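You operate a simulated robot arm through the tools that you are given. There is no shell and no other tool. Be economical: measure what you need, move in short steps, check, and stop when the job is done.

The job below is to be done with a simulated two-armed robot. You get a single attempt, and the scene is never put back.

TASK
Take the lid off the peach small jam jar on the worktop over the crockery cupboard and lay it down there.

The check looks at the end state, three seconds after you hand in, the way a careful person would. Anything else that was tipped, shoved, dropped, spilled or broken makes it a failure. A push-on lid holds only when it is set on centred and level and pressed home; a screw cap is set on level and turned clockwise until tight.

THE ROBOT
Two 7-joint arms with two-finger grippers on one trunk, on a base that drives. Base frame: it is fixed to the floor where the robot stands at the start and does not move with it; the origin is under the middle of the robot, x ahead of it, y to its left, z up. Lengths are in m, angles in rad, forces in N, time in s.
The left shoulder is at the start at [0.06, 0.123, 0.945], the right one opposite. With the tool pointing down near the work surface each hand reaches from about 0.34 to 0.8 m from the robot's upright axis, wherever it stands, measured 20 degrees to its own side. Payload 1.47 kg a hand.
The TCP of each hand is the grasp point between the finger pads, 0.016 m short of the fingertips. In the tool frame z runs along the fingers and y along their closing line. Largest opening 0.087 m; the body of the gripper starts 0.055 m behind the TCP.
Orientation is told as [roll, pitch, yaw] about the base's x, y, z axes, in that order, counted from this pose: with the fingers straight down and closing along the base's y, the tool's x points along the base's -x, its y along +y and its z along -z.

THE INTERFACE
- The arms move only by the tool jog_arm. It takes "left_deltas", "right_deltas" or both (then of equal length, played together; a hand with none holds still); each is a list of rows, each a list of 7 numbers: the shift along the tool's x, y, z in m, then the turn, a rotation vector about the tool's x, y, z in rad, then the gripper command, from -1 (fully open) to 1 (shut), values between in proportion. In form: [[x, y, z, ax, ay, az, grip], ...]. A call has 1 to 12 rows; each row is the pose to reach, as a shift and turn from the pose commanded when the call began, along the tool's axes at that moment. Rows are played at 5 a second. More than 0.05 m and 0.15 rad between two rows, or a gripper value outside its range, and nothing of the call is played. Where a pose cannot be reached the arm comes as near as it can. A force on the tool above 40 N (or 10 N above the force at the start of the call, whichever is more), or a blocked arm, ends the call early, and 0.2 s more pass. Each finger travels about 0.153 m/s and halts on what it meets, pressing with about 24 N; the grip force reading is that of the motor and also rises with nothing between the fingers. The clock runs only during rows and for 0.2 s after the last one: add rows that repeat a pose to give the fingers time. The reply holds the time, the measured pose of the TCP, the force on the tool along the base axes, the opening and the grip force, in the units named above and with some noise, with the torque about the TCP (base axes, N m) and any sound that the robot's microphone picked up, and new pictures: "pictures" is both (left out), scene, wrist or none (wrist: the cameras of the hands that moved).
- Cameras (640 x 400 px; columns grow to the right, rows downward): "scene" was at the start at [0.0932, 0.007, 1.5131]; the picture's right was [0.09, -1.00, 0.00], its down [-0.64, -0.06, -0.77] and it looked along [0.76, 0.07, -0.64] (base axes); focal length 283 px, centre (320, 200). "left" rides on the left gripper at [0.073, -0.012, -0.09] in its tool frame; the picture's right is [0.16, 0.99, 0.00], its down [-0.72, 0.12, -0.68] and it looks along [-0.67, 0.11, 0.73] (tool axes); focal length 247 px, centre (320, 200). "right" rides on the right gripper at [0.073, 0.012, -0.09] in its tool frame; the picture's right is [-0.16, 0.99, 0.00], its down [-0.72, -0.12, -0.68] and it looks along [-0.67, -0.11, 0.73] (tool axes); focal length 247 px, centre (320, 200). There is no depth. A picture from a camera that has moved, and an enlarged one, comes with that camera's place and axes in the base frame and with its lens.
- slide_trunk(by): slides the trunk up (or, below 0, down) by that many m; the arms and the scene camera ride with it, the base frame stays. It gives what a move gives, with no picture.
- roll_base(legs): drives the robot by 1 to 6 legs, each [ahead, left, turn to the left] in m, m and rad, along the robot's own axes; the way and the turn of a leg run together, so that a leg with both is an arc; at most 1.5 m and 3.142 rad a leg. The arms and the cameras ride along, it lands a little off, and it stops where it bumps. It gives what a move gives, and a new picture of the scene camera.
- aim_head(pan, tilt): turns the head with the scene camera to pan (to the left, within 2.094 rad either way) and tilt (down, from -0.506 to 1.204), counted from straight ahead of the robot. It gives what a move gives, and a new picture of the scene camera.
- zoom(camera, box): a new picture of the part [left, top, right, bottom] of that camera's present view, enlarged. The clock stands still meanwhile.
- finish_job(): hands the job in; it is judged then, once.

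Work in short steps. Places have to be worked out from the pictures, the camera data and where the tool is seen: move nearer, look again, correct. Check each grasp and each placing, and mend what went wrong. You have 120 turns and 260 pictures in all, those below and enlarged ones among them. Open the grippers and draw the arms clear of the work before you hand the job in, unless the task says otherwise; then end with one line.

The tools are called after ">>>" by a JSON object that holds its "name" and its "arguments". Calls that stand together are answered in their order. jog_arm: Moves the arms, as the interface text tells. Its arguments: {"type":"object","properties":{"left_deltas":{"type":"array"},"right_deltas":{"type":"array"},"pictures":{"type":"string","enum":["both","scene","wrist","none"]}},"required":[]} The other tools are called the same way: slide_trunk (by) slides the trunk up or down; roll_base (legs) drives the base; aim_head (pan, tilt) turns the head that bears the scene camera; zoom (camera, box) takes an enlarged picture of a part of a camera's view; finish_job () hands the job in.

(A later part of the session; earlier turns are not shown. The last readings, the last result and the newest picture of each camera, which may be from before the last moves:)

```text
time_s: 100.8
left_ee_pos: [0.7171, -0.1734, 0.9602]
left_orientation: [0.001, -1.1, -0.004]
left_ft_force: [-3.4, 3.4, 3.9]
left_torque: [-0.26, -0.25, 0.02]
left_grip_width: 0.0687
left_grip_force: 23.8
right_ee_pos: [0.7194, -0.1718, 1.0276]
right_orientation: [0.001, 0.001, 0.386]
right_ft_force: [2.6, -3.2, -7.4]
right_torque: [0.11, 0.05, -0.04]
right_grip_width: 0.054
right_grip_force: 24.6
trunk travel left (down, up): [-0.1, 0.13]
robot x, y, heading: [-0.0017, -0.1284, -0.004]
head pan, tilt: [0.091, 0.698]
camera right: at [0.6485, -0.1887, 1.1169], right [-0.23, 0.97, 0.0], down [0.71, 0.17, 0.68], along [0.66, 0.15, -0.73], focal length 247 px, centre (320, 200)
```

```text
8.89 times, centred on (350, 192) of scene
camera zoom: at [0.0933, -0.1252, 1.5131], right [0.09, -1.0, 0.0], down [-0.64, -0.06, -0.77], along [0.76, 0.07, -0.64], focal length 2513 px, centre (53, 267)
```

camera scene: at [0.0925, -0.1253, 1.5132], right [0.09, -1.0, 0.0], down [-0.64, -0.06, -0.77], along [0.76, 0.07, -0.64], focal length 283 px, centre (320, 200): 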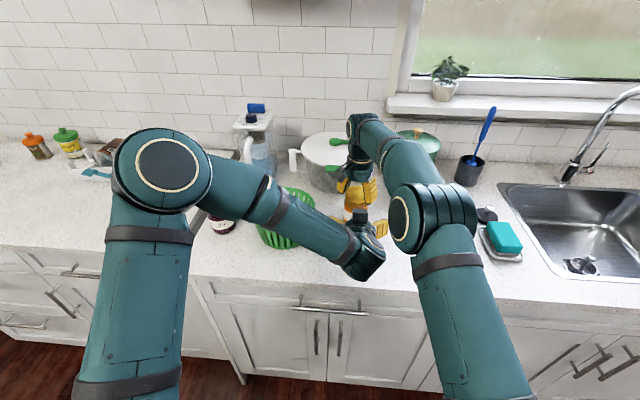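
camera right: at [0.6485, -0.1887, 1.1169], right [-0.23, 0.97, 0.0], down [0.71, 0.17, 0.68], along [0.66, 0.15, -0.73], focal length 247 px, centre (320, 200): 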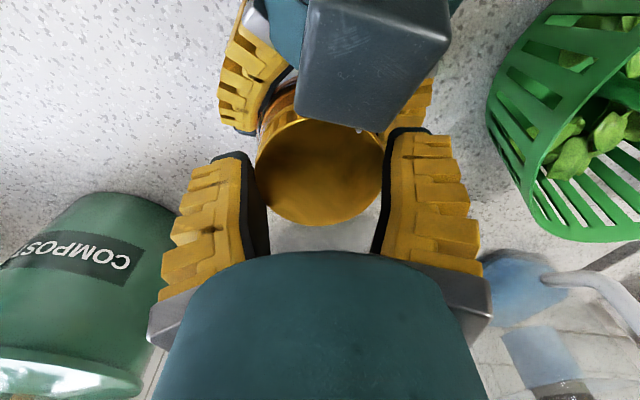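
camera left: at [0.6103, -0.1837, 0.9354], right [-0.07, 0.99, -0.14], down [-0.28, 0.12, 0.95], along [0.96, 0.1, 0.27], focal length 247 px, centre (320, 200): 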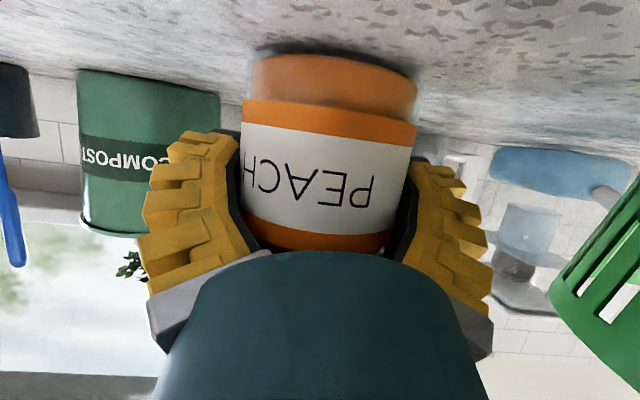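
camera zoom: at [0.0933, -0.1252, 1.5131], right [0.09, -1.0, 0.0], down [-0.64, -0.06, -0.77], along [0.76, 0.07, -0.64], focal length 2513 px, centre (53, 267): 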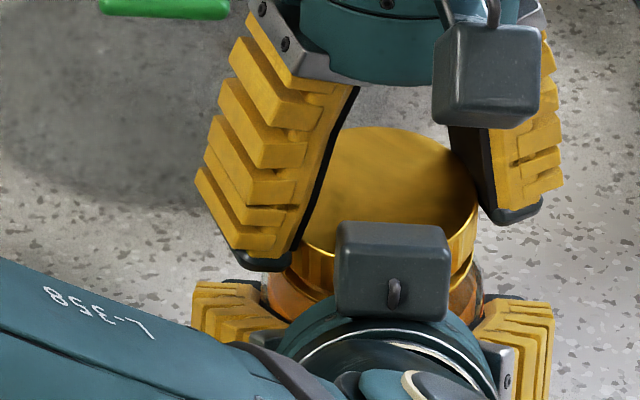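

The jar lifts with the lid at 7 N, so it is still threaded; the trouble is the weak hold on the jar. I'll set it down, wind back and regrip near the tips, then press the jar down onto the counter with the left hand while turning.

>>> {"name": "jog_arm", "arguments": {"left_deltas": [[0, 0, 0, 0, 0, 0, 1], [0, 0, 0, 0, 0, 0, -0.9], [0, 0, 0, 0, 0, 0, -0.9], [0, 0, 0, 0, 0, 0, -0.9], [-0.001, 0, 0.002, 0, 0, 0, -0.9], [-0.001, 0, 0.002, 0, 0, 0, -0.9], [-0.001, 0, 0.002, 0, 0, 0, -0.9], [-0.001, 0, 0.002, 0, 0, 0, -0.9], [-0.001, 0, 0.002, 0, 0, 0, -0.9], [-0.001, 0, 0.002, 0, 0, 0, -0.9], [-0.001, 0, 0.002, 0, 0, 0, -0.5], [-0.001, 0, 0.002, 0, 0, 0, 1]], "right_deltas": [[0, 0, 0.005, 0, 0, 0, 1], [0, 0, 0.009, 0, 0, 0, 1], [0, 0, 0.009, 0, 0, 0, -0.7], [0, 0, 0.009, 0, 0, 0.15, -0.7], [0, 0, 0.009, 0, 0, 0.3, -0.7], [0, 0, 0.009, 0, 0, 0.45, -0.7], [0, 0, 0.009, 0, 0, 0.6, -0.7], [0, 0, 0.009, 0, 0, 0.75, -0.7], [0, 0, 0.009, 0, 0, 0.9, -0.5], [0, 0, 0.009, 0, 0, 0.9, -0.2], [0, 0, 0.009, 0, 0, 0.9, 1], [0, 0, 0.009, 0, 0, 0.9, 1]], "pictures": "none"}}

>>> {"name": "jog_arm", "arguments": {"left_deltas": [[0.002, 0, 0.001, 0, 0, 0, 1], [0.0045, 0, 0.0023, 0, 0, 0, 1], [0.0045, 0, 0.0023, 0, 0, 0, 1]], "pictures": "wrist"}}

>>> {"name": "zoom", "arguments": {"camera": "left", "box": [140, 40, 500, 265]}}

>>> {"name": "zoom", "arguments": {"camera": "right", "box": [140, 0, 540, 250]}}

```text
time_s: 103.4
left_ee_pos: [0.7183, -0.1753, 0.9589]
left_orientation: [-0.001, -1.1, -0.005]
left_ft_force: [0.1, -10.0, 1.0]
left_torque: [0.03, 0.0, -0.06]
left_grip_width: 0.0675
left_grip_force: 23.9
right_ee_pos: [0.7187, -0.1728, 1.0206]
right_orientation: [0.001, -0.002, -0.513]
right_ft_force: [1.0, 7.7, 3.0]
right_torque: [0.2, 0.02, 0.08]
right_grip_width: 0.0587
right_grip_force: 24.3
trunk travel left (down, up): [-0.1, 0.13]
robot x, y, heading: [0.0019, -0.1313, -0.005]
head pan, tilt: [0.091, 0.698]
```

```text
time_s: 104.2
left_ee_pos: [0.7204, -0.1744, 0.9555]
left_orientation: [-0.003, -1.103, -0.004]
left_ft_force: [-5.1, -15.8, 12.0]
left_torque: [0.06, 0.15, -0.17]
left_grip_width: 0.068
left_grip_force: 23.9
right_ee_pos: [0.7189, -0.1725, 1.0215]
right_orientation: [0.001, 0.001, -0.513]
right_ft_force: [4.3, 13.6, 3.8]
right_torque: [0.28, -0.05, 0.1]
right_grip_width: 0.0579
right_grip_force: 23.6
trunk travel left (down, up): [-0.1, 0.13]
robot x, y, heading: [0.0002, -0.1319, -0.002]
head pan, tilt: [0.091, 0.698]
camera left: at [0.6062, -0.1861, 0.9318], right [-0.07, 0.99, -0.14], down [-0.28, 0.12, 0.95], along [0.96, 0.1, 0.27], focal length 247 px, centre (320, 200)
```

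left: 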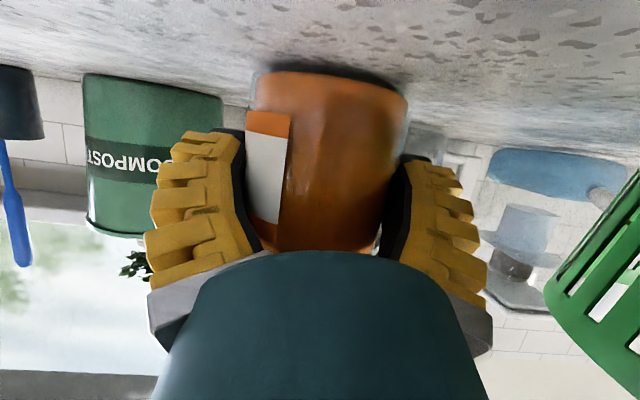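

```text
1.78 times, centred on (320, 152) of left
camera zoom: at [0.6062, -0.1861, 0.9318], right [-0.07, 0.99, -0.14], down [-0.28, 0.12, 0.95], along [0.96, 0.1, 0.27], focal length 439 px, centre (320, 284)
```

zoom: 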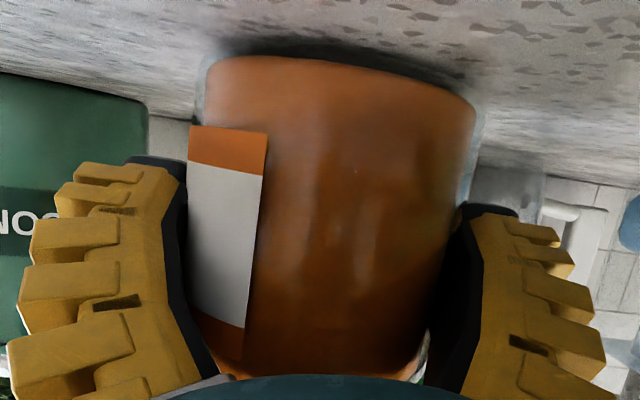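

```text
1.60 times, centred on (340, 125) of right
camera zoom: at [0.6615, -0.1274, 1.1106], right [0.62, 0.78, 0.0], down [0.57, -0.46, 0.68], along [0.53, -0.42, -0.73], focal length 395 px, centre (288, 320)
```

zoom: 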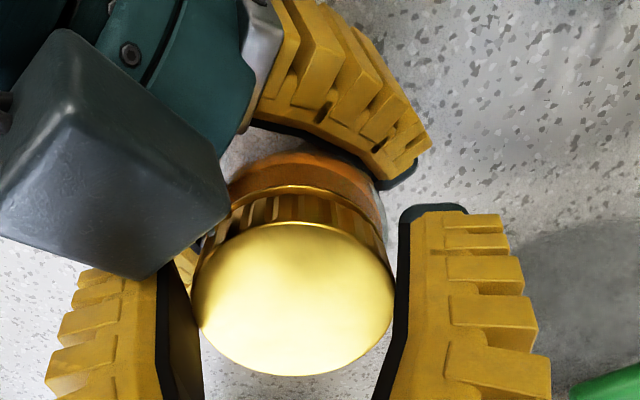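

Left presses 12 N down. I ease the sideways load (left 2.5 mm toward -y) and turn counterclockwise.

>>> {"name": "jog_arm", "arguments": {"left_deltas": [[0.001, -0.0025, 0.0005, 0, 0, 0, 1], [0.001, -0.0025, 0.0005, 0, 0, 0, 1], [0.001, -0.0025, 0.0005, 0, 0, 0, 1], [0.001, -0.0025, 0.0005, 0, 0, 0, 1], [0.001, -0.0025, 0.0005, 0, 0, 0, 1], [0.001, -0.0025, 0.0005, 0, 0, 0, 1], [0.001, -0.0025, 0.0005, 0, 0, 0, 1]], "right_deltas": [[0, 0, 0, 0, 0, 0, 1], [0, 0, 0, 0, 0, -0.1, 1], [0, 0, 0, 0, 0, -0.2, 1], [0, 0, 0, 0, 0, -0.3, 1], [0, 0, 0, 0, 0, -0.4, 1], [0, 0, 0, 0, 0, -0.5, 1], [0, 0, 0, 0, 0, -0.6, 1]], "pictures": "none"}}

>>> {"name": "zoom", "arguments": {"camera": "left", "box": [140, 40, 500, 265]}}

>>> {"name": "zoom", "arguments": {"camera": "right", "box": [140, 0, 540, 250]}}

```text
time_s: 105.8
left_ee_pos: [0.7199, -0.1758, 0.9547]
left_orientation: [-0.002, -1.103, 0.002]
left_ft_force: [-5.8, 11.3, 29.9]
left_torque: [-0.82, 4.4, 0.92]
left_grip_width: 0.063
left_grip_force: 24.0
right_ee_pos: [0.7171, -0.1757, 1.0235]
right_orientation: [-0.002, -0.004, 0.086]
right_ft_force: [5.2, -15.2, 10.9]
right_torque: [-0.51, -0.09, -0.19]
right_grip_width: 0.0582
right_grip_force: 24.0
trunk travel left (down, up): [-0.1, 0.13]
robot x, y, heading: [-0.0032, -0.1306, -0.002]
head pan, tilt: [0.091, 0.698]
```

```text
1.78 times, centred on (320, 152) of left
camera zoom: at [0.6063, -0.1862, 0.9318], right [-0.07, 0.99, -0.14], down [-0.28, 0.12, 0.95], along [0.96, 0.11, 0.27], focal length 439 px, centre (320, 284)
```

zoom: 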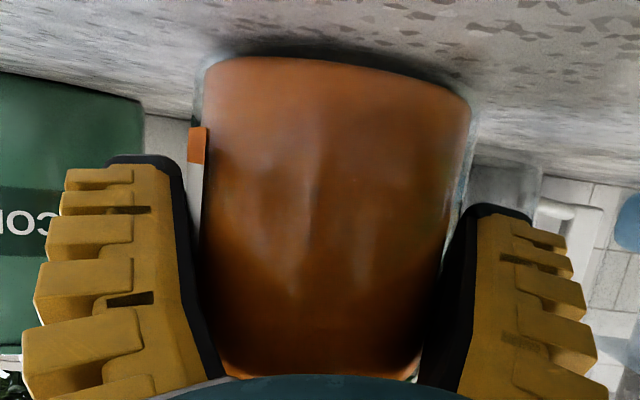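

```text
1.60 times, centred on (340, 125) of right
camera zoom: at [0.6442, -0.1699, 1.1115], right [0.07, 1.0, 0.0], down [0.73, -0.05, 0.68], along [0.68, -0.05, -0.73], focal length 395 px, centre (288, 320)
```

zoom: 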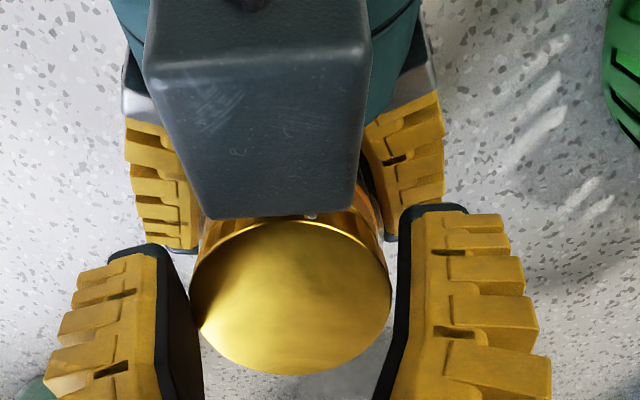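

The left hand's underside touched the counter and its grip slipped. I open both hands, bring the left back up, and have the right re-centre at the deeper height with the jar standing free.

>>> {"name": "jog_arm", "arguments": {"left_deltas": [[-0.0045, 0.001, -0.0023, 0, 0, 0, 0], [-0.0055, 0.0025, -0.0028, 0, 0, 0, -1], [-0.0055, 0.0025, -0.0028, 0, 0, 0, -1], [-0.0055, 0.0025, -0.0028, 0, 0, 0, -1], [-0.0055, 0.0025, -0.0028, 0, 0, 0, -1], [-0.0055, 0.0025, -0.0028, 0, 0, 0, -1], [-0.0055, 0.0025, -0.0028, 0, 0, 0, -1], [-0.0055, 0.0025, -0.0028, 0, 0, 0, -1]], "right_deltas": [[0, 0, 0, 0, 0, 0, 1], [0, 0, 0, 0, 0, 0, 1], [0, 0, 0, 0, 0, 0, -0.8], [0, 0, 0, 0, 0, 0.15, -0.8], [0, 0, 0, 0, 0, 0.3, -0.8], [0, 0, 0, 0, 0, 0.45, -0.8], [0, 0, 0.005, 0, 0, 0.6, -0.8], [0, 0, 0.0095, 0, 0, 0.6, -0.8]], "pictures": "wrist"}}

```text
time_s: 107.6
left_ee_pos: [0.7216, -0.174, 0.959]
left_orientation: [0.0, -1.099, -0.003]
left_ft_force: [0.1, -0.6, 0.2]
left_torque: [-0.01, -0.01, -0.01]
left_grip_width: 0.087
left_grip_force: 0.1
right_ee_pos: [0.7195, -0.1725, 1.0086]
right_orientation: [0.0, 0.0, -0.514]
right_ft_force: [0.7, 0.7, -0.3]
right_torque: [-0.01, -0.03, -0.01]
right_grip_width: 0.0803
right_grip_force: 1.2
trunk travel left (down, up): [-0.1, 0.13]
robot x, y, heading: [0.0009, -0.1314, -0.006]
head pan, tilt: [0.091, 0.698]
camera right: at [0.663, -0.127, 1.0989], right [0.62, 0.78, 0.0], down [0.57, -0.46, 0.68], along [0.53, -0.42, -0.73], focal length 247 px, centre (320, 200)
camera left: at [0.6083, -0.1845, 0.9355], right [-0.07, 0.99, -0.14], down [-0.28, 0.12, 0.95], along [0.96, 0.1, 0.27], focal length 247 px, centre (320, 200)
```

right: 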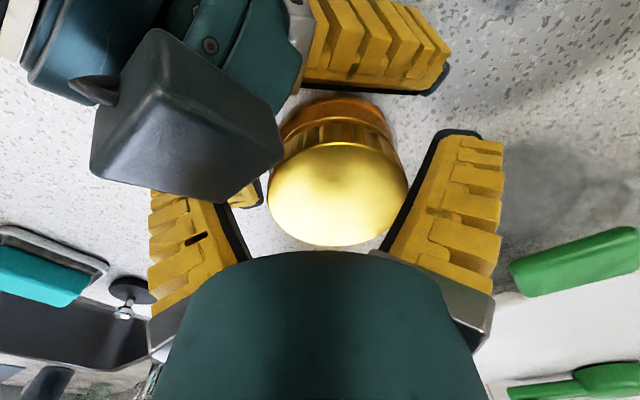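
left: 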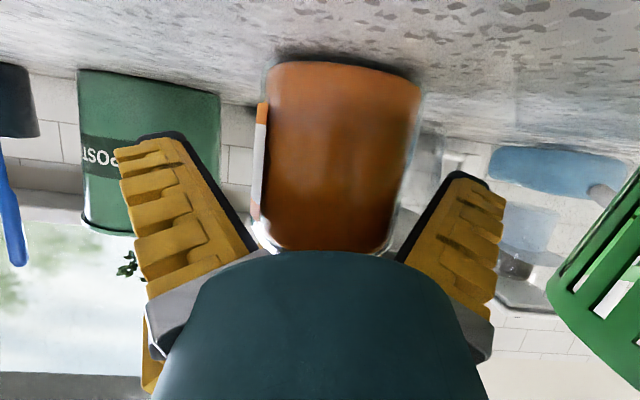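

The jar has shifted about (4, 7) mm; I recentre both hands on it, close the right on the lid, then the left deep on the body.

>>> {"name": "jog_arm", "arguments": {"left_deltas": [[0, 0.004, 0, 0, 0, 0, -1], [0, 0.007, 0, 0, 0, 0, -1], [-0.0014, 0.007, 0.0027, 0, 0, 0, -1], [-0.003, 0.007, 0.006, 0, 0, 0, -1], [-0.003, 0.007, 0.006, 0, 0, 0, -1], [-0.003, 0.007, 0.006, 0, 0, 0, -1], [-0.003, 0.007, 0.006, 0, 0, 0, -0.85], [-0.003, 0.007, 0.006, 0, 0, 0, -0.7], [-0.003, 0.007, 0.006, 0, 0, 0, -0.5], [-0.003, 0.007, 0.006, 0, 0, 0, 1], [-0.003, 0.007, 0.006, 0, 0, 0, 1]], "right_deltas": [[-0.001, 0.004, 0, 0, 0, 0, -0.8], [-0.001, 0.008, 0, 0, 0, 0, -0.8], [-0.001, 0.008, 0, 0, 0, 0, -0.6], [-0.001, 0.008, 0, 0, 0, 0, -0.3], [-0.001, 0.008, 0, 0, 0, 0, 1], [-0.001, 0.008, 0, 0, 0, 0, 1], [-0.001, 0.008, 0, 0, 0, 0, 1], [-0.001, 0.008, 0, 0, 0, 0, 1], [-0.001, 0.008, 0, 0, 0, 0, 1], [-0.001, 0.008, 0, 0, 0, 0, 1], [-0.001, 0.008, 0, 0, 0, 0, 1]], "pictures": "wrist"}}

```text
time_s: 110.0
left_ee_pos: [0.7293, -0.167, 0.958]
left_orientation: [0.0, -1.099, -0.005]
left_ft_force: [-2.0, -3.4, 0.4]
left_torque: [0.08, -0.21, 0.01]
left_grip_width: 0.0692
left_grip_force: 23.6
right_ee_pos: [0.7248, -0.1657, 1.0103]
right_orientation: [0.0, 0.001, -0.512]
right_ft_force: [2.0, 4.0, -3.6]
right_torque: [0.11, 0.1, 0.04]
right_grip_width: 0.0652
right_grip_force: 24.1
trunk travel left (down, up): [-0.1, 0.13]
robot x, y, heading: [0.0024, -0.1314, -0.006]
head pan, tilt: [0.091, 0.698]
camera right: at [0.6683, -0.1197, 1.0991], right [0.62, 0.78, 0.0], down [0.57, -0.46, 0.68], along [0.53, -0.42, -0.73], focal length 247 px, centre (320, 200)
camera left: at [0.6157, -0.1776, 0.9349], right [-0.07, 0.99, -0.14], down [-0.28, 0.12, 0.95], along [0.96, 0.1, 0.27], focal length 247 px, centre (320, 200)
```

right: 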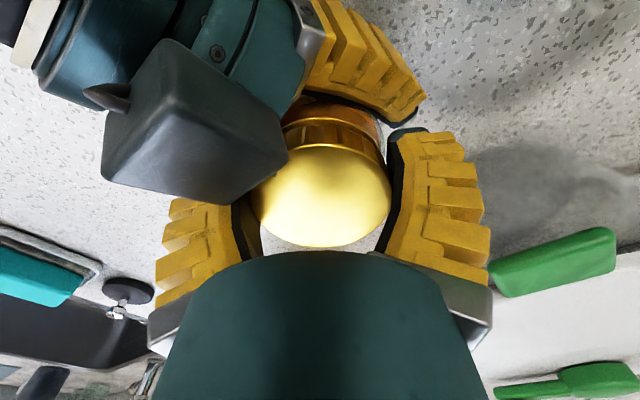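
left: 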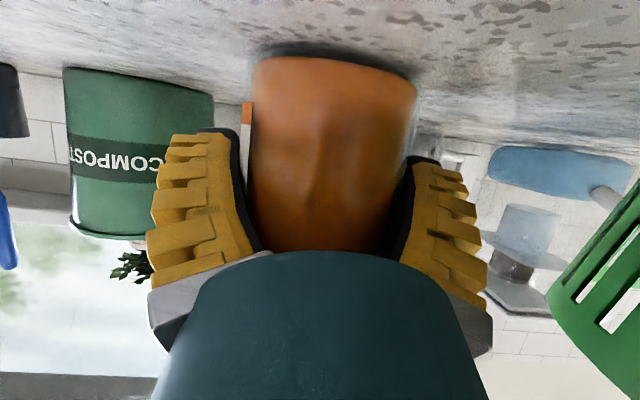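

Still shallow (0.069); with the right holding, I go 6 mm deeper and reclose.

>>> {"name": "jog_arm", "arguments": {"left_deltas": [[0, 0, 0, 0, 0, 0, -0.9], [0, 0, 0, 0, 0, 0, -0.9], [-0.0013, 0, 0.0027, 0, 0, 0, -0.9], [-0.003, 0, 0.006, 0, 0, 0, -0.9], [-0.003, 0, 0.006, 0, 0, 0, -0.8], [-0.003, 0, 0.006, 0, 0, 0, -0.65], [-0.003, 0, 0.006, 0, 0, 0, -0.4], [-0.003, 0, 0.006, 0, 0, 0, 1], [-0.003, 0, 0.006, 0, 0, 0, 1]], "pictures": "none"}}

>>> {"name": "zoom", "arguments": {"camera": "left", "box": [140, 40, 500, 265]}}

```text
time_s: 112.0
left_ee_pos: [0.735, -0.1676, 0.9581]
left_orientation: [0.001, -1.098, -0.006]
left_ft_force: [-26.6, -0.2, 5.4]
left_torque: [-0.38, -1.01, -0.99]
left_grip_width: 0.0725
left_grip_force: 23.5
right_ee_pos: [0.7259, -0.1654, 1.01]
right_orientation: [0.001, -0.001, -0.515]
right_ft_force: [27.9, -0.6, -7.8]
right_torque: [0.36, -0.27, 1.05]
right_grip_width: 0.0656
right_grip_force: 23.7
trunk travel left (down, up): [-0.1, 0.13]
robot x, y, heading: [0.0017, -0.1298, -0.0]
head pan, tilt: [0.091, 0.698]
```

```text
1.78 times, centred on (320, 152) of left
camera zoom: at [0.6213, -0.1776, 0.9346], right [-0.07, 0.99, -0.14], down [-0.28, 0.12, 0.95], along [0.96, 0.1, 0.27], focal length 439 px, centre (320, 284)
```

zoom: 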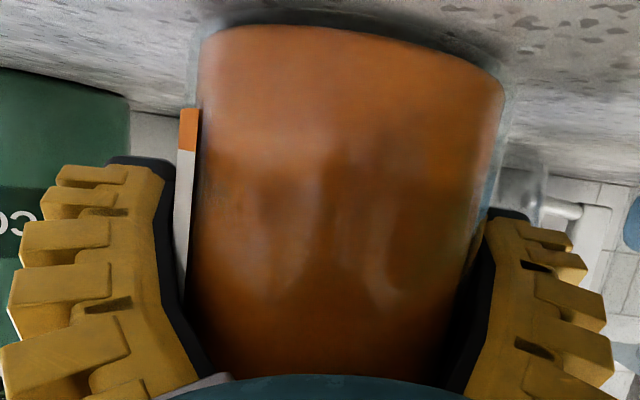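

Left is now deep (0.0725), but the loads show the right hand is about 8 mm behind the lid's axis and touching the left box. I open both, slide the right 8 mm along its tool -x, regrip the lid, then clamp the left.

>>> {"name": "jog_arm", "arguments": {"left_deltas": [[0, 0, 0, 0, 0, 0, -0.9], [0, 0, 0, 0, 0, 0, -0.9], [0, 0, 0, 0, 0, 0, -0.9], [0, 0, 0, 0, 0, 0, -0.9], [0, 0, 0, 0, 0, 0, -0.9], [0, 0, 0, 0, 0, 0, -0.9], [0, 0, 0, 0, 0, 0, -0.9], [0, 0, 0, 0, 0, 0, -0.8], [0, 0, 0, 0, 0, 0, -0.65], [0, 0, 0, 0, 0, 0, -0.4], [0, 0, 0, 0, 0, 0, 1], [0, 0, 0, 0, 0, 0, 1]], "right_deltas": [[0, 0, 0, 0, 0, 0, 1], [0, 0, 0, 0, 0, 0, -0.8], [-0.004, 0, 0, 0, 0, 0, -0.8], [-0.008, 0, 0, 0, 0, 0, -0.8], [-0.008, 0, 0, 0, 0, 0, -0.5], [-0.008, 0, 0, 0, 0, 0, -0.2], [-0.008, 0, 0, 0, 0, 0, 1], [-0.008, 0, 0, 0, 0, 0, 1], [-0.008, 0, 0, 0, 0, 0, 1], [-0.008, 0, 0, 0, 0, 0, 1], [-0.008, 0, 0, 0, 0, 0, 1], [-0.008, 0, 0, 0, 0, 0, 1]], "pictures": "wrist"}}

```text
time_s: 114.6
left_ee_pos: [0.7345, -0.1666, 0.9577]
left_orientation: [-0.001, -1.1, -0.006]
left_ft_force: [-0.7, -10.3, -0.5]
left_torque: [0.21, -0.06, 0.01]
left_grip_width: 0.0717
left_grip_force: 24.1
right_ee_pos: [0.7321, -0.1695, 1.0112]
right_orientation: [0.002, 0.0, -0.514]
right_ft_force: [1.1, 8.3, -0.6]
right_torque: [0.08, 0.0, 0.03]
right_grip_width: 0.0641
right_grip_force: 23.9
trunk travel left (down, up): [-0.1, 0.13]
robot x, y, heading: [0.0001, -0.1341, -0.006]
head pan, tilt: [0.091, 0.698]
camera right: at [0.6748, -0.1234, 1.1003], right [0.62, 0.78, 0.0], down [0.57, -0.46, 0.68], along [0.53, -0.42, -0.73], focal length 247 px, centre (320, 200)
camera left: at [0.6213, -0.1778, 0.9349], right [-0.07, 0.99, -0.14], down [-0.28, 0.12, 0.95], along [0.96, 0.1, 0.27], focal length 247 px, centre (320, 200)
```

right: 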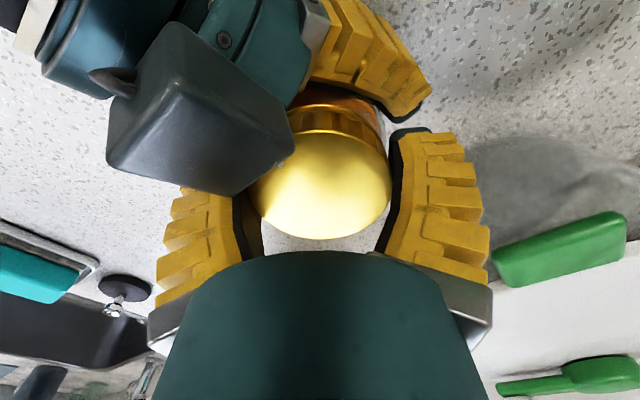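
left: 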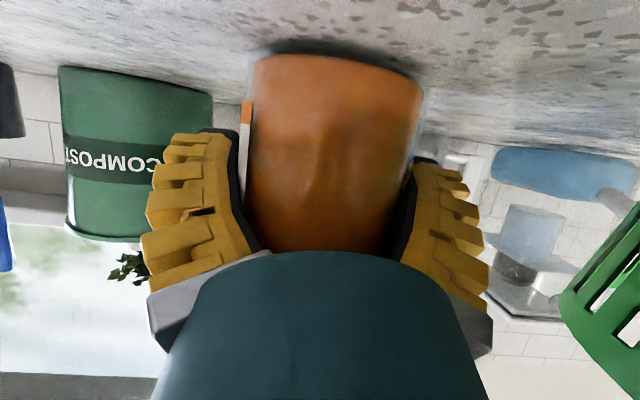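

Well centred now (x load ≈ 0, jar at 0.0717). Ease the y load and turn counterclockwise 0.9 rad.

>>> {"name": "jog_arm", "arguments": {"left_deltas": [[0, -0.002, 0, 0, 0, 0, 1], [0, -0.002, 0, 0, 0, 0, 1], [0, -0.002, 0, 0, 0, 0, 1], [0, -0.002, 0, 0, 0, 0, 1], [0, -0.002, 0, 0, 0, 0, 1], [0, -0.002, 0, 0, 0, 0, 1], [0, -0.002, 0, 0, 0, 0, 1], [0, -0.002, 0, 0, 0, 0, 1], [0, -0.002, 0, 0, 0, 0, 1], [0, -0.002, 0, 0, 0, 0, 1]], "right_deltas": [[0, 0, 0, 0, 0, 0, 1], [0, 0, 0, 0, 0, -0.1, 1], [0, 0, 0, 0, 0, -0.2, 1], [0, 0, 0, 0, 0, -0.3, 1], [0, 0, 0, 0, 0, -0.4, 1], [0, 0, 0, 0, 0, -0.5, 1], [0, 0, 0, 0, 0, -0.6, 1], [0, 0, 0, 0, 0, -0.7, 1], [0, 0, 0, 0, 0, -0.8, 1], [0, 0, 0, 0, 0, -0.9, 1]], "pictures": "wrist"}}

```text
time_s: 116.8
left_ee_pos: [0.7355, -0.1674, 0.9589]
left_orientation: [-0.001, -1.102, -0.001]
left_ft_force: [-6.6, -4.2, 0.3]
left_torque: [0.12, 0.0, 0.3]
left_grip_width: 0.0721
left_grip_force: 24.3
right_ee_pos: [0.7313, -0.1688, 1.0093]
right_orientation: [0.0, 0.002, 0.389]
right_ft_force: [5.5, 6.7, 3.2]
right_torque: [0.14, -0.07, -0.4]
right_grip_width: 0.065
right_grip_force: 23.8
trunk travel left (down, up): [-0.1, 0.13]
robot x, y, heading: [-0.0028, -0.1314, -0.003]
head pan, tilt: [0.091, 0.698]
camera right: at [0.6592, -0.1865, 1.0993], right [-0.23, 0.97, 0.0], down [0.71, 0.17, 0.68], along [0.66, 0.15, -0.73], focal length 247 px, centre (320, 200)
camera left: at [0.6221, -0.1783, 0.9354], right [-0.07, 0.99, -0.14], down [-0.28, 0.12, 0.95], along [0.96, 0.11, 0.27], focal length 247 px, centre (320, 200)
```

right: 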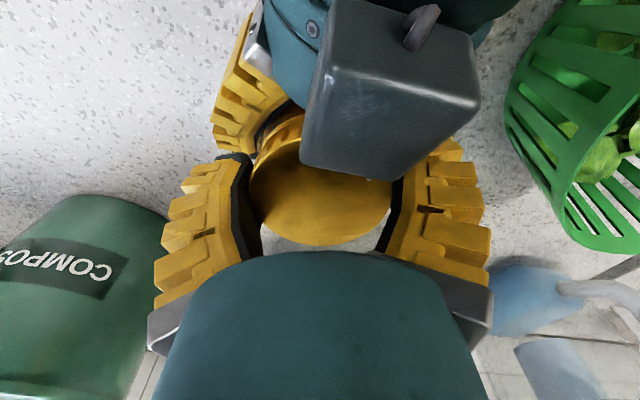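
left: 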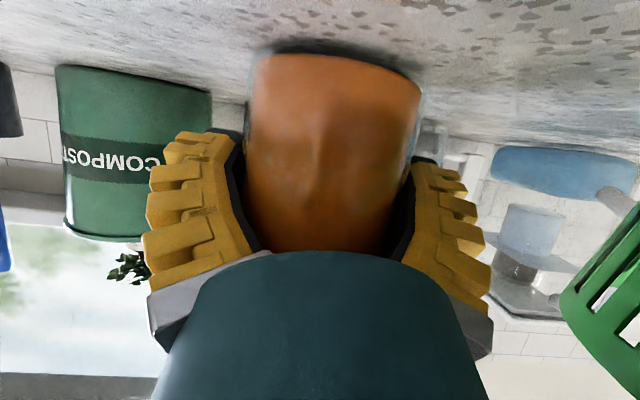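

The label's edge went out of sight, so the jar turned somewhat. I open the left and wind back clockwise without releasing the lid, so the label will show how far the lid really turned on the jar.

>>> {"name": "jog_arm", "arguments": {"left_deltas": [[0, 0, 0, 0, 0, 0, -0.9], [0, 0, 0, 0, 0, 0, -1], [0, 0, 0, 0, 0, 0, -1], [0, 0, 0, 0, 0, 0, -1], [0, 0, 0, 0, 0, 0, -1], [0, 0, 0, 0, 0, 0, -1], [0, 0, 0, 0, 0, 0, -1], [0, 0, 0, 0, 0, 0, -1], [0, 0, 0, 0, 0, 0, -1], [0, 0, 0, 0, 0, 0, -1]], "right_deltas": [[0, 0, 0, 0, 0, 0, 1], [0, 0, 0, 0, 0, 0, 1], [0, 0, 0, 0, 0, 0.12, 1], [0, 0, 0, 0, 0, 0.24, 1], [0, 0, 0, 0, 0, 0.36, 1], [0, 0, 0, 0, 0, 0.48, 1], [0, 0, 0, 0, 0, 0.6, 1], [0, 0, 0, 0, 0, 0.72, 1], [0, 0, 0, 0, 0, 0.82, 1], [0, 0, 0, 0, 0, 0.9, 1]], "pictures": "none"}}

>>> {"name": "zoom", "arguments": {"camera": "left", "box": [140, 40, 500, 265]}}

```text
time_s: 119.0
left_ee_pos: [0.7361, -0.1681, 0.9571]
left_orientation: [-0.001, -1.1, -0.004]
left_ft_force: [0.1, -0.3, -0.4]
left_torque: [-0.04, 0.0, 0.02]
left_grip_width: 0.0868
left_grip_force: 0.1
right_ee_pos: [0.7313, -0.1703, 1.01]
right_orientation: [0.001, 0.001, -0.516]
right_ft_force: [-1.0, -0.6, -1.3]
right_torque: [-0.1, 0.15, 0.01]
right_grip_width: 0.0651
right_grip_force: 23.8
trunk travel left (down, up): [-0.1, 0.13]
robot x, y, heading: [-0.0012, -0.1318, -0.003]
head pan, tilt: [0.091, 0.698]
```

```text
1.78 times, centred on (320, 152) of left
camera zoom: at [0.6219, -0.179, 0.9348], right [-0.07, 0.99, -0.14], down [-0.28, 0.12, 0.95], along [0.96, 0.1, 0.27], focal length 439 px, centre (320, 284)
```

zoom: 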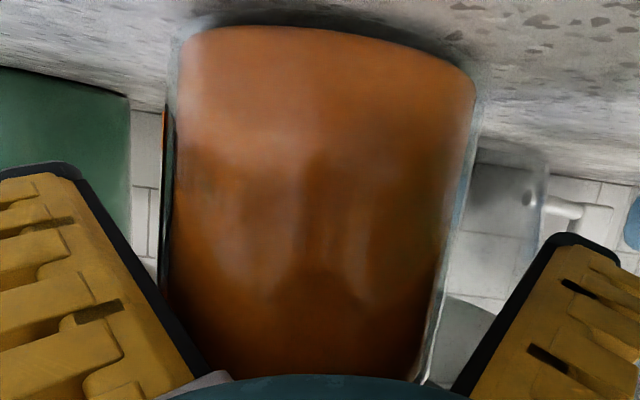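

The label didn't come back, so the right fingers slip on the lid at this depth. I withdraw the left and look closely at the actual lid gap and tilt.

>>> {"name": "jog_arm", "arguments": {"left_deltas": [[0, 0, -0.03, 0, 0, 0, -1], [0, 0, -0.07, 0, 0, 0, -1], [0, 0, -0.11, 0, 0, 0, -1], [0, 0, -0.14, 0, 0, 0, -1]], "right_deltas": [[0, 0, 0, 0, 0, 0, -0.8], [0, 0, -0.02, 0, 0, 0, -1], [0, 0, -0.05, 0, 0, 0, -1], [0, 0, -0.08, 0, 0, 0, -1]], "pictures": "none"}}

>>> {"name": "zoom", "arguments": {"camera": "left", "box": [260, 80, 380, 165]}}

>>> {"name": "zoom", "arguments": {"camera": "right", "box": [240, 40, 400, 160]}}

```text
time_s: 120.0
left_ee_pos: [0.6148, -0.156, 1.0162]
left_orientation: [0.017, -1.096, 0.008]
left_ft_force: [0.0, 0.1, 0.2]
left_torque: [-0.01, -0.01, -0.02]
left_grip_width: 0.0869
left_grip_force: 0.0
right_ee_pos: [0.7211, -0.17, 1.0913]
right_orientation: [0.004, -0.001, -0.513]
right_ft_force: [0.3, 0.6, -0.1]
right_torque: [-0.01, 0.02, -0.05]
right_grip_width: 0.0871
right_grip_force: 0.1
right hand out of reach, approached as far as the arm can: row 4
trunk travel left (down, up): [-0.1, 0.13]
robot x, y, heading: [-0.0012, -0.1322, 0.002]
head pan, tilt: [0.091, 0.698]
```

```text
4.71 times, centred on (320, 122) of left
camera zoom: at [0.5015, -0.1694, 0.9941], right [-0.09, 0.99, -0.13], down [-0.28, 0.1, 0.96], along [0.96, 0.13, 0.26], focal length 1162 px, centre (320, 565)
```

zoom: 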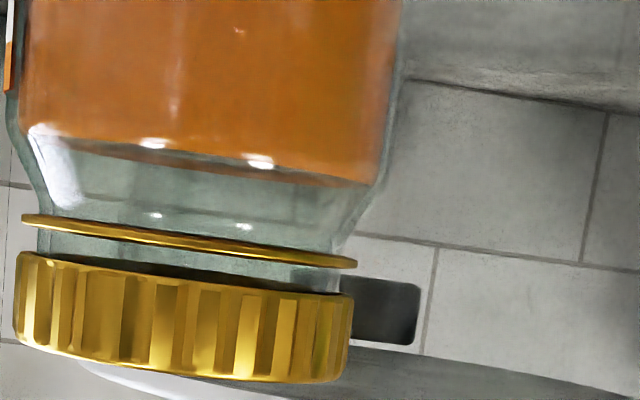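

```text
3.33 times, centred on (320, 100) of right
camera zoom: at [0.665, -0.1249, 1.1803], right [0.62, 0.78, 0.0], down [0.57, -0.46, 0.68], along [0.54, -0.42, -0.73], focal length 823 px, centre (320, 533)
```

zoom: 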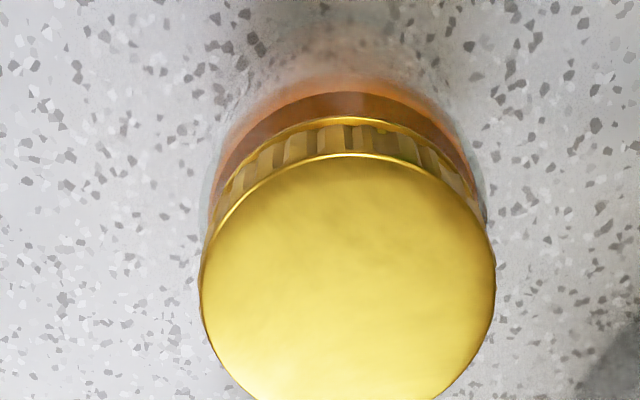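

The gap is now 5 mm versus 6.5 mm earlier: winding back with the lid gripped re-tightened it a bit. Re-checking the pictures, the lid had come free at t≈76 and re-seated when it slipped. The jar is now near the right arm's reach limit, so first I back the left off and grip the lid by the fingertips to carry the jar back a few cm.

>>> {"name": "jog_arm", "arguments": {"left_deltas": [[0, 0, -0.03, 0, 0, 0, -1], [0, 0, -0.06, 0, 0, 0, -1], [0, 0, -0.1, 0, 0, 0, -1], [0, 0, -0.13, 0, 0, 0, -1]], "right_deltas": [[0, 0, 0.02, 0, 0, 0, -1], [0, 0, 0.04, 0, 0, 0, -0.9], [0, 0, 0.06, 0, 0, 0, -0.8], [0, 0, 0.072, 0, 0, 0, -0.8]]}}

```text
time_s: 120.9
left_ee_pos: [0.5268, -0.1432, 1.0554]
left_orientation: [0.054, -1.09, 0.006]
left_ft_force: [-2.1, 3.6, 1.5]
left_torque: [-0.29, 0.0, -0.46]
left_grip_width: 0.087
left_grip_force: 0.1
right_ee_pos: [0.736, -0.177, 1.0325]
right_orientation: [0.0, 0.001, -0.526]
right_ft_force: [1.4, 0.0, 0.3]
right_torque: [0.01, 0.0, -0.01]
right_grip_width: 0.0803
right_grip_force: 1.2
right hand out of reach, approached as far as the arm can: row 1, 2, 3, 4
trunk travel left (down, up): [-0.1, 0.13]
robot x, y, heading: [-0.0019, -0.1304, -0.0]
head pan, tilt: [0.091, 0.698]
stopped in row 4 (left hand): the force on the tool passed its limit at 154 N (the readings are from after the stop); the commanded pose is now the measured one
camera scene: at [0.0928, -0.1258, 1.5132], right [0.09, -1.0, 0.0], down [-0.64, -0.06, -0.77], along [0.76, 0.07, -0.64], focal length 283 px, centre (320, 200)
camera right: at [0.6798, -0.1313, 1.1219], right [0.63, 0.77, 0.0], down [0.57, -0.46, 0.68], along [0.53, -0.43, -0.73], focal length 247 px, centre (320, 200)
camera left: at [0.4135, -0.1596, 1.0328], right [-0.13, 0.99, -0.12], down [-0.27, 0.08, 0.96], along [0.95, 0.15, 0.26], focal length 247 px, centre (320, 200)
```

scene: 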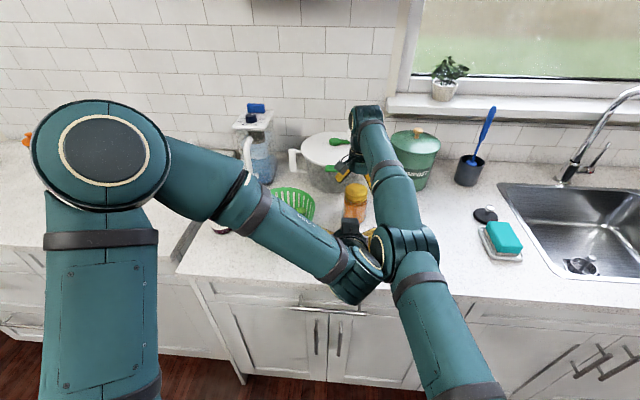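
right: 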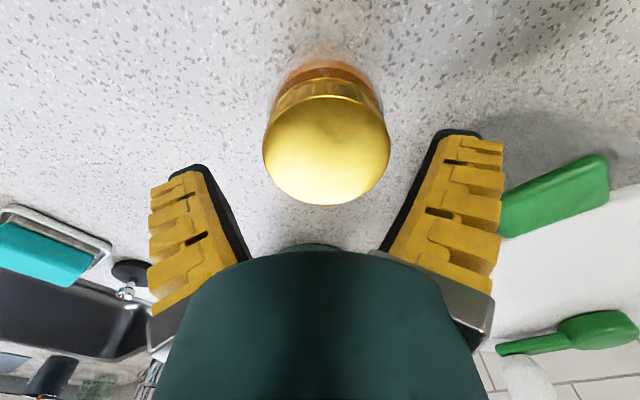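
left: 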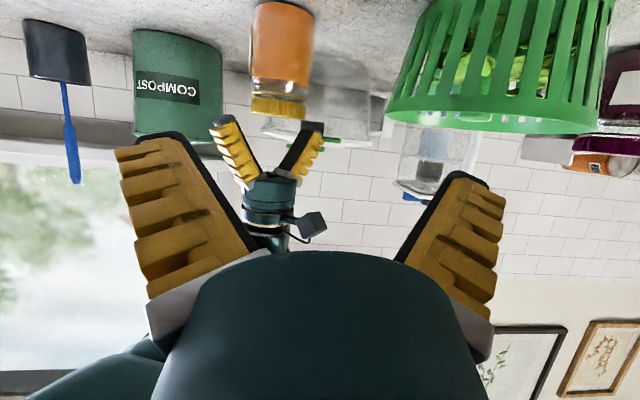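

The left wrist bumped the right forearm while withdrawing. I move the left hand away to its own side (+y).

>>> {"name": "jog_arm", "arguments": {"left_deltas": [[0, 0.02, 0, 0, 0, 0, -1], [0, 0.05, 0, 0, 0, 0, -1], [-0.02, 0.08, 0, 0, 0, 0, -1], [-0.04, 0.11, 0, 0, 0, 0, -1]]}}

```text
time_s: 121.9
left_ee_pos: [0.538, -0.0349, 1.0905]
left_orientation: [0.05, -1.086, 0.008]
left_ft_force: [-0.3, 0.3, 1.1]
left_torque: [-0.02, 0.01, 0.02]
left_grip_width: 0.0871
left_grip_force: 0.0
right_ee_pos: [0.7354, -0.1764, 1.0328]
right_orientation: [0.001, -0.002, -0.527]
right_ft_force: [0.1, -0.6, -0.1]
right_torque: [0.0, 0.0, 0.02]
right_grip_width: 0.0806
right_grip_force: 1.5
trunk travel left (down, up): [-0.1, 0.13]
robot x, y, heading: [0.0016, -0.1334, 0.002]
head pan, tilt: [0.091, 0.698]
camera scene: at [0.0927, -0.1247, 1.5131], right [0.09, -1.0, 0.0], down [-0.64, -0.06, -0.77], along [0.76, 0.07, -0.64], focal length 283 px, centre (320, 200)
camera left: at [0.425, -0.0512, 1.0685], right [-0.13, 0.99, -0.12], down [-0.27, 0.08, 0.96], along [0.95, 0.15, 0.26], focal length 247 px, centre (320, 200)
```

scene: 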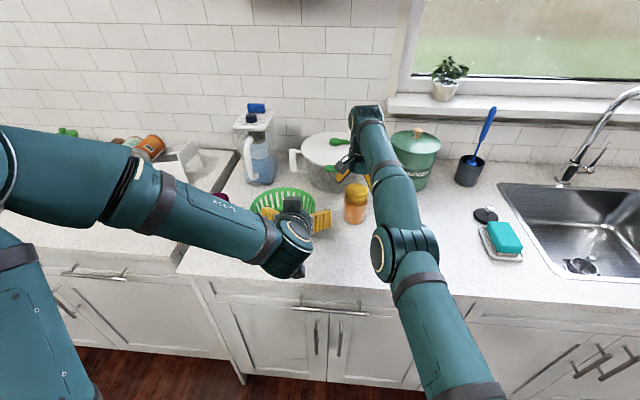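
left: 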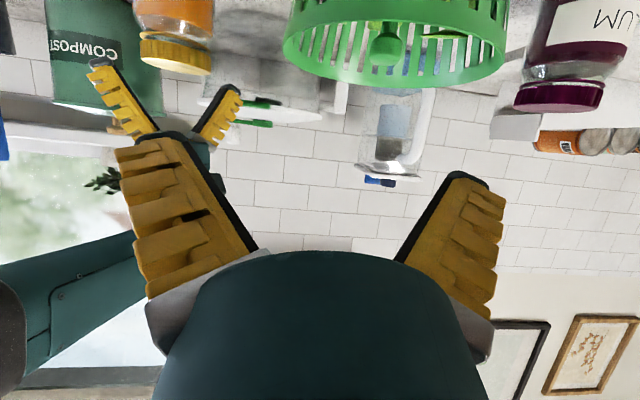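

Clear now. I centre the right hand on the lid (shift +4.5, +4 mm), lower to fingertip-grip height and close.

>>> {"name": "jog_arm", "arguments": {"right_deltas": [[0.0045, 0.004, 0.004, 0, 0, 0, -0.8], [0.0045, 0.004, 0.01, 0, 0, 0, -0.8], [0.0045, 0.004, 0.0145, 0, 0, 0, -0.7], [0.0045, 0.004, 0.0145, 0, 0, 0, -0.5], [0.0045, 0.004, 0.0145, 0, 0, 0, -0.3], [0.0045, 0.004, 0.0145, 0, 0, 0, 1], [0.0045, 0.004, 0.0145, 0, 0, 0, 1]], "pictures": "wrist"}}

>>> {"name": "zoom", "arguments": {"camera": "scene", "box": [310, 160, 400, 230]}}

```text
time_s: 123.5
left_ee_pos: [0.5384, -0.0352, 1.0919]
left_orientation: [0.05, -1.088, 0.008]
left_ft_force: [-0.8, 0.5, -0.4]
left_torque: [0.0, 0.0, 0.01]
left_grip_width: 0.087
left_grip_force: 0.1
right_ee_pos: [0.7359, -0.1701, 1.0183]
right_orientation: [0.002, 0.001, -0.525]
right_ft_force: [-0.5, -2.2, 1.4]
right_torque: [-0.02, -0.01, -0.05]
right_grip_width: 0.0589
right_grip_force: 23.8
trunk travel left (down, up): [-0.1, 0.13]
robot x, y, heading: [-0.001, -0.1315, -0.007]
head pan, tilt: [0.091, 0.698]
camera right: at [0.6807, -0.1245, 1.1081], right [0.63, 0.77, 0.0], down [0.57, -0.46, 0.68], along [0.53, -0.43, -0.73], focal length 247 px, centre (320, 200)
```

right: 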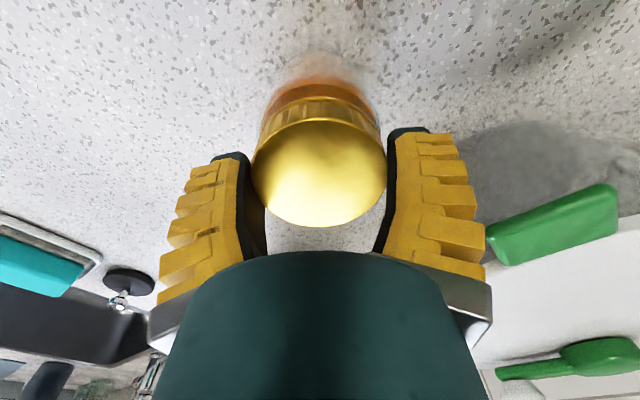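

```text
5.71 times, centred on (355, 195) of scene
camera zoom: at [0.0928, -0.1253, 1.5131], right [0.09, -1.0, 0.0], down [-0.64, -0.06, -0.77], along [0.76, 0.07, -0.64], focal length 1616 px, centre (120, 229)
```

zoom: 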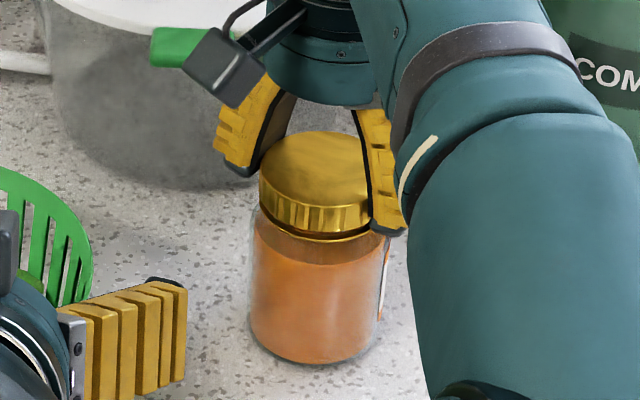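

The scene camera sees jar and lid well now. Since the jar stayed put on the counter when the lid was turned clockwise before, I'll try turning counterclockwise with the right hand alone, pressing lightly down, and watch the label edge.

>>> {"name": "jog_arm", "arguments": {"right_deltas": [[0, 0, 0.002, 0, 0, 0, 1], [0, 0, 0.003, 0, 0, -0.1, 1], [0, 0, 0.003, 0, 0, -0.2, 1], [0, 0, 0.003, 0, 0, -0.3, 1], [0, 0, 0.003, 0, 0, -0.4, 1], [0, 0, 0.003, 0, 0, -0.5, 1], [0, 0, 0.003, 0, 0, -0.6, 1]], "pictures": "wrist"}}

>>> {"name": "zoom", "arguments": {"camera": "scene", "box": [310, 160, 400, 230]}}

```text
time_s: 125.1
left_ee_pos: [0.5387, -0.035, 1.0908]
left_orientation: [0.051, -1.089, 0.008]
left_ft_force: [0.8, -0.1, 0.5]
left_torque: [0.01, -0.01, 0.01]
left_grip_width: 0.087
left_grip_force: 0.2
right_ee_pos: [0.738, -0.1695, 1.013]
right_orientation: [0.001, 0.005, 0.076]
right_ft_force: [-1.1, 0.2, 3.1]
right_torque: [0.04, 0.01, -0.01]
right_grip_width: 0.0624
right_grip_force: 23.5
right hand out of reach, approached as far as the arm can: row 1, 2, 3, 4, 6, 7
trunk travel left (down, up): [-0.1, 0.13]
robot x, y, heading: [0.0027, -0.131, -0.004]
head pan, tilt: [0.091, 0.698]
camera right: at [0.6645, -0.1645, 1.1031], right [0.08, 1.0, 0.0], down [0.73, -0.06, 0.68], along [0.67, -0.06, -0.74], focal length 247 px, centre (320, 200)
```

right: 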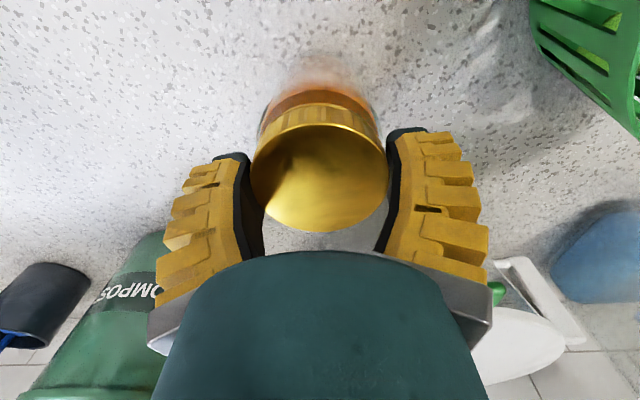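

```text
5.71 times, centred on (355, 195) of scene
camera zoom: at [0.0925, -0.125, 1.513], right [0.09, -1.0, 0.0], down [-0.64, -0.06, -0.77], along [0.76, 0.07, -0.64], focal length 1616 px, centre (120, 229)
```

zoom: 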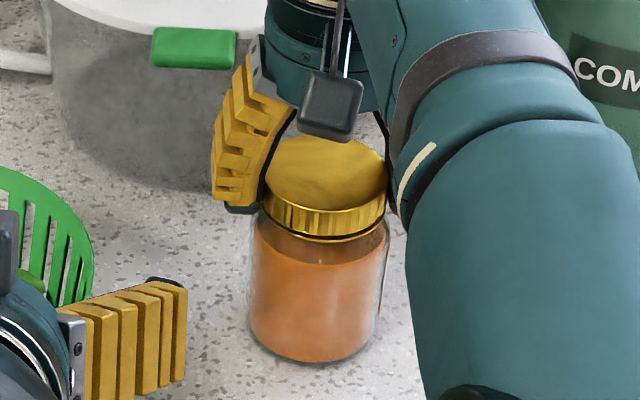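

The jar turned along: counter friction alone is too little. The thread is easy in mid-range, so I'll go back to two hands with good centring, but nearer: regrip the lid at the fingertips, lift the jar 1 cm and carry it 5.5 cm toward the robot.

>>> {"name": "jog_arm", "arguments": {"right_deltas": [[0, 0, 0, 0, 0, 0, -0.7], [0, 0, -0.006, 0, 0, 0, -0.7], [0, 0, -0.006, 0, 0, 0, 0], [0, 0, -0.006, 0, 0, 0, 1], [0, 0, -0.006, 0, 0, 0, 1], [0, 0, -0.012, 0, 0, 0, 1], [0, 0, -0.018, 0, 0, 0, 1]], "pictures": "none"}}

>>> {"name": "zoom", "arguments": {"camera": "scene", "box": [310, 160, 400, 230]}}

```text
time_s: 126.7
left_ee_pos: [0.5383, -0.0353, 1.0906]
left_orientation: [0.052, -1.089, 0.007]
left_ft_force: [0.2, -0.9, 0.1]
left_torque: [-0.01, -0.01, 0.0]
left_grip_width: 0.087
left_grip_force: 0.1
right_ee_pos: [0.7364, -0.1691, 1.0329]
right_orientation: [-0.001, -0.001, 0.075]
right_ft_force: [-0.1, 0.4, -0.3]
right_torque: [0.02, -0.02, -0.02]
right_grip_width: 0.0538
right_grip_force: 23.7
trunk travel left (down, up): [-0.1, 0.13]
robot x, y, heading: [-0.0027, -0.1326, -0.001]
head pan, tilt: [0.091, 0.698]
```

```text
5.71 times, centred on (355, 195) of scene
camera zoom: at [0.0927, -0.1252, 1.5131], right [0.09, -1.0, 0.0], down [-0.64, -0.06, -0.77], along [0.76, 0.07, -0.64], focal length 1616 px, centre (120, 229)
```

zoom: 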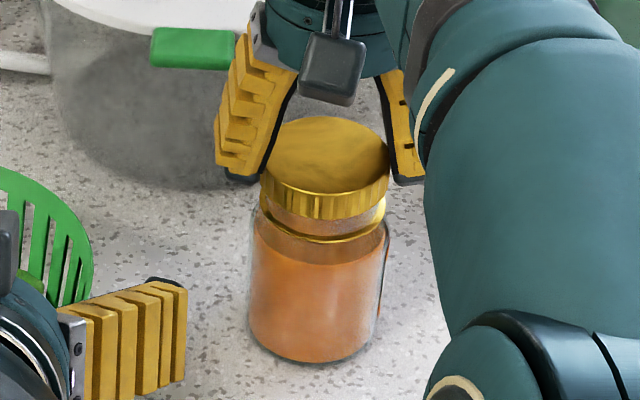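

The lid came free: it is rising off while the jar stays on the counter. I keep lifting slowly with the fingertip grip.

>>> {"name": "jog_arm", "arguments": {"right_deltas": [[0, 0, -0.004, 0, 0, 0, 1], [0, 0, -0.008, 0, 0, 0, 1], [0, 0, -0.012, 0, 0, 0, 1], [0, 0, -0.016, 0, 0, 0, 1], [0, 0, -0.02, 0, 0, 0, 1], [0, 0, -0.024, 0, 0, 0, 1]], "pictures": "wrist"}}

>>> {"name": "zoom", "arguments": {"camera": "scene", "box": [310, 150, 410, 230]}}

```text
time_s: 128.1
left_ee_pos: [0.5395, -0.0352, 1.0896]
left_orientation: [0.052, -1.087, 0.008]
left_ft_force: [-0.2, -0.3, 0.1]
left_torque: [0.01, -0.02, -0.05]
left_grip_width: 0.0871
left_grip_force: 0.1
right_ee_pos: [0.7334, -0.1703, 1.052]
right_orientation: [0.0, 0.0, 0.075]
right_ft_force: [-0.1, -0.7, -0.9]
right_torque: [0.04, 0.0, -0.05]
right_grip_width: 0.0527
right_grip_force: 24.0
right hand out of reach, approached as far as the arm can: row 4, 5, 6
trunk travel left (down, up): [-0.1, 0.13]
robot x, y, heading: [0.0011, -0.1317, -0.002]
head pan, tilt: [0.091, 0.698]
camera right: at [0.6608, -0.1647, 1.1423], right [0.08, 1.0, 0.0], down [0.73, -0.06, 0.68], along [0.68, -0.06, -0.73], focal length 247 px, centre (320, 200)
```

right: 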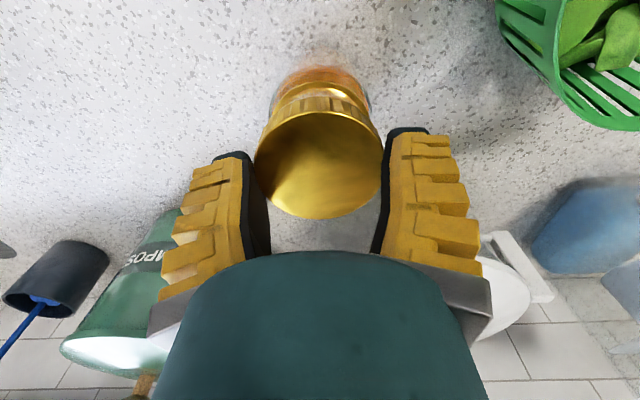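

```text
5.00 times, centred on (360, 190) of scene
camera zoom: at [0.0931, -0.1252, 1.5131], right [0.09, -1.0, 0.0], down [-0.64, -0.06, -0.77], along [0.76, 0.07, -0.64], focal length 1414 px, centre (120, 250)
```

zoom: 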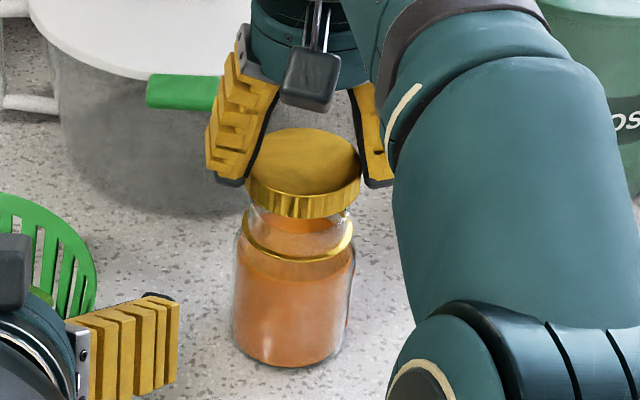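

The lid is nearly over the neck, but the arm is at its reach; I raise the trunk 3 cm to lift it straight up.

>>> {"name": "slide_trunk", "arguments": {"by": 0.035}}

>>> {"name": "zoom", "arguments": {"camera": "scene", "box": [310, 150, 410, 230]}}

>>> {"name": "zoom", "arguments": {"camera": "right", "box": [140, 0, 540, 250]}}

```text
time_s: 128.8
left_ee_pos: [0.5384, -0.0353, 1.126]
left_orientation: [0.051, -1.087, 0.007]
left_ft_force: [0.7, 0.0, 0.0]
left_torque: [-0.02, -0.05, 0.01]
left_grip_width: 0.0872
left_grip_force: 0.0
right_ee_pos: [0.7344, -0.1698, 1.0869]
right_orientation: [-0.001, -0.001, 0.074]
right_ft_force: [-0.4, 0.3, 0.3]
right_torque: [0.0, -0.01, -0.02]
right_grip_width: 0.0525
right_grip_force: 24.3
trunk travel left (down, up): [-0.135, 0.095]
robot x, y, heading: [0.0043, -0.1328, -0.004]
head pan, tilt: [0.091, 0.698]
```

```text
5.00 times, centred on (360, 190) of scene
camera zoom: at [0.0934, -0.1251, 1.548], right [0.09, -1.0, 0.0], down [-0.64, -0.06, -0.77], along [0.76, 0.07, -0.64], focal length 1414 px, centre (120, 250)
```

zoom: 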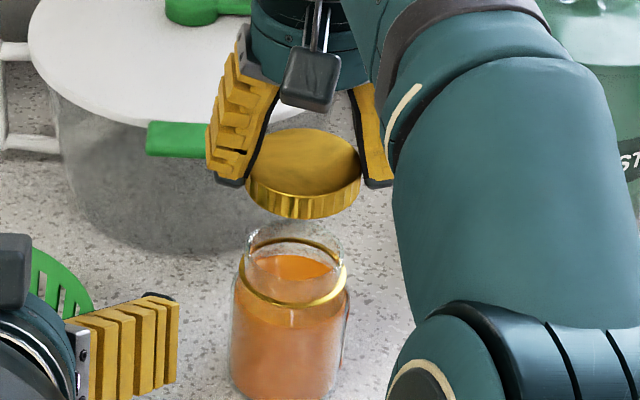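

```text
1.60 times, centred on (340, 125) of right
camera zoom: at [0.6611, -0.1647, 1.1769], right [0.08, 1.0, 0.0], down [0.73, -0.06, 0.68], along [0.68, -0.06, -0.73], focal length 395 px, centre (288, 320)
```

zoom: 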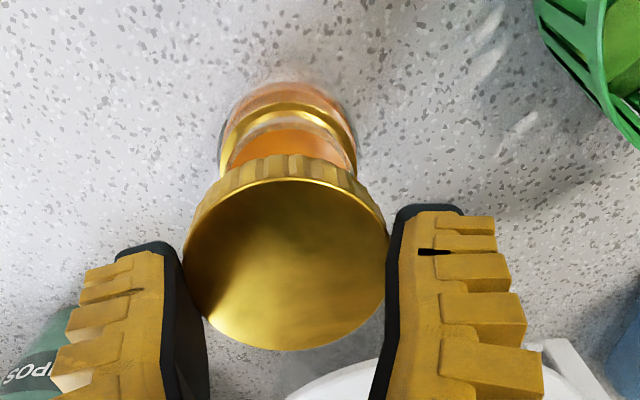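

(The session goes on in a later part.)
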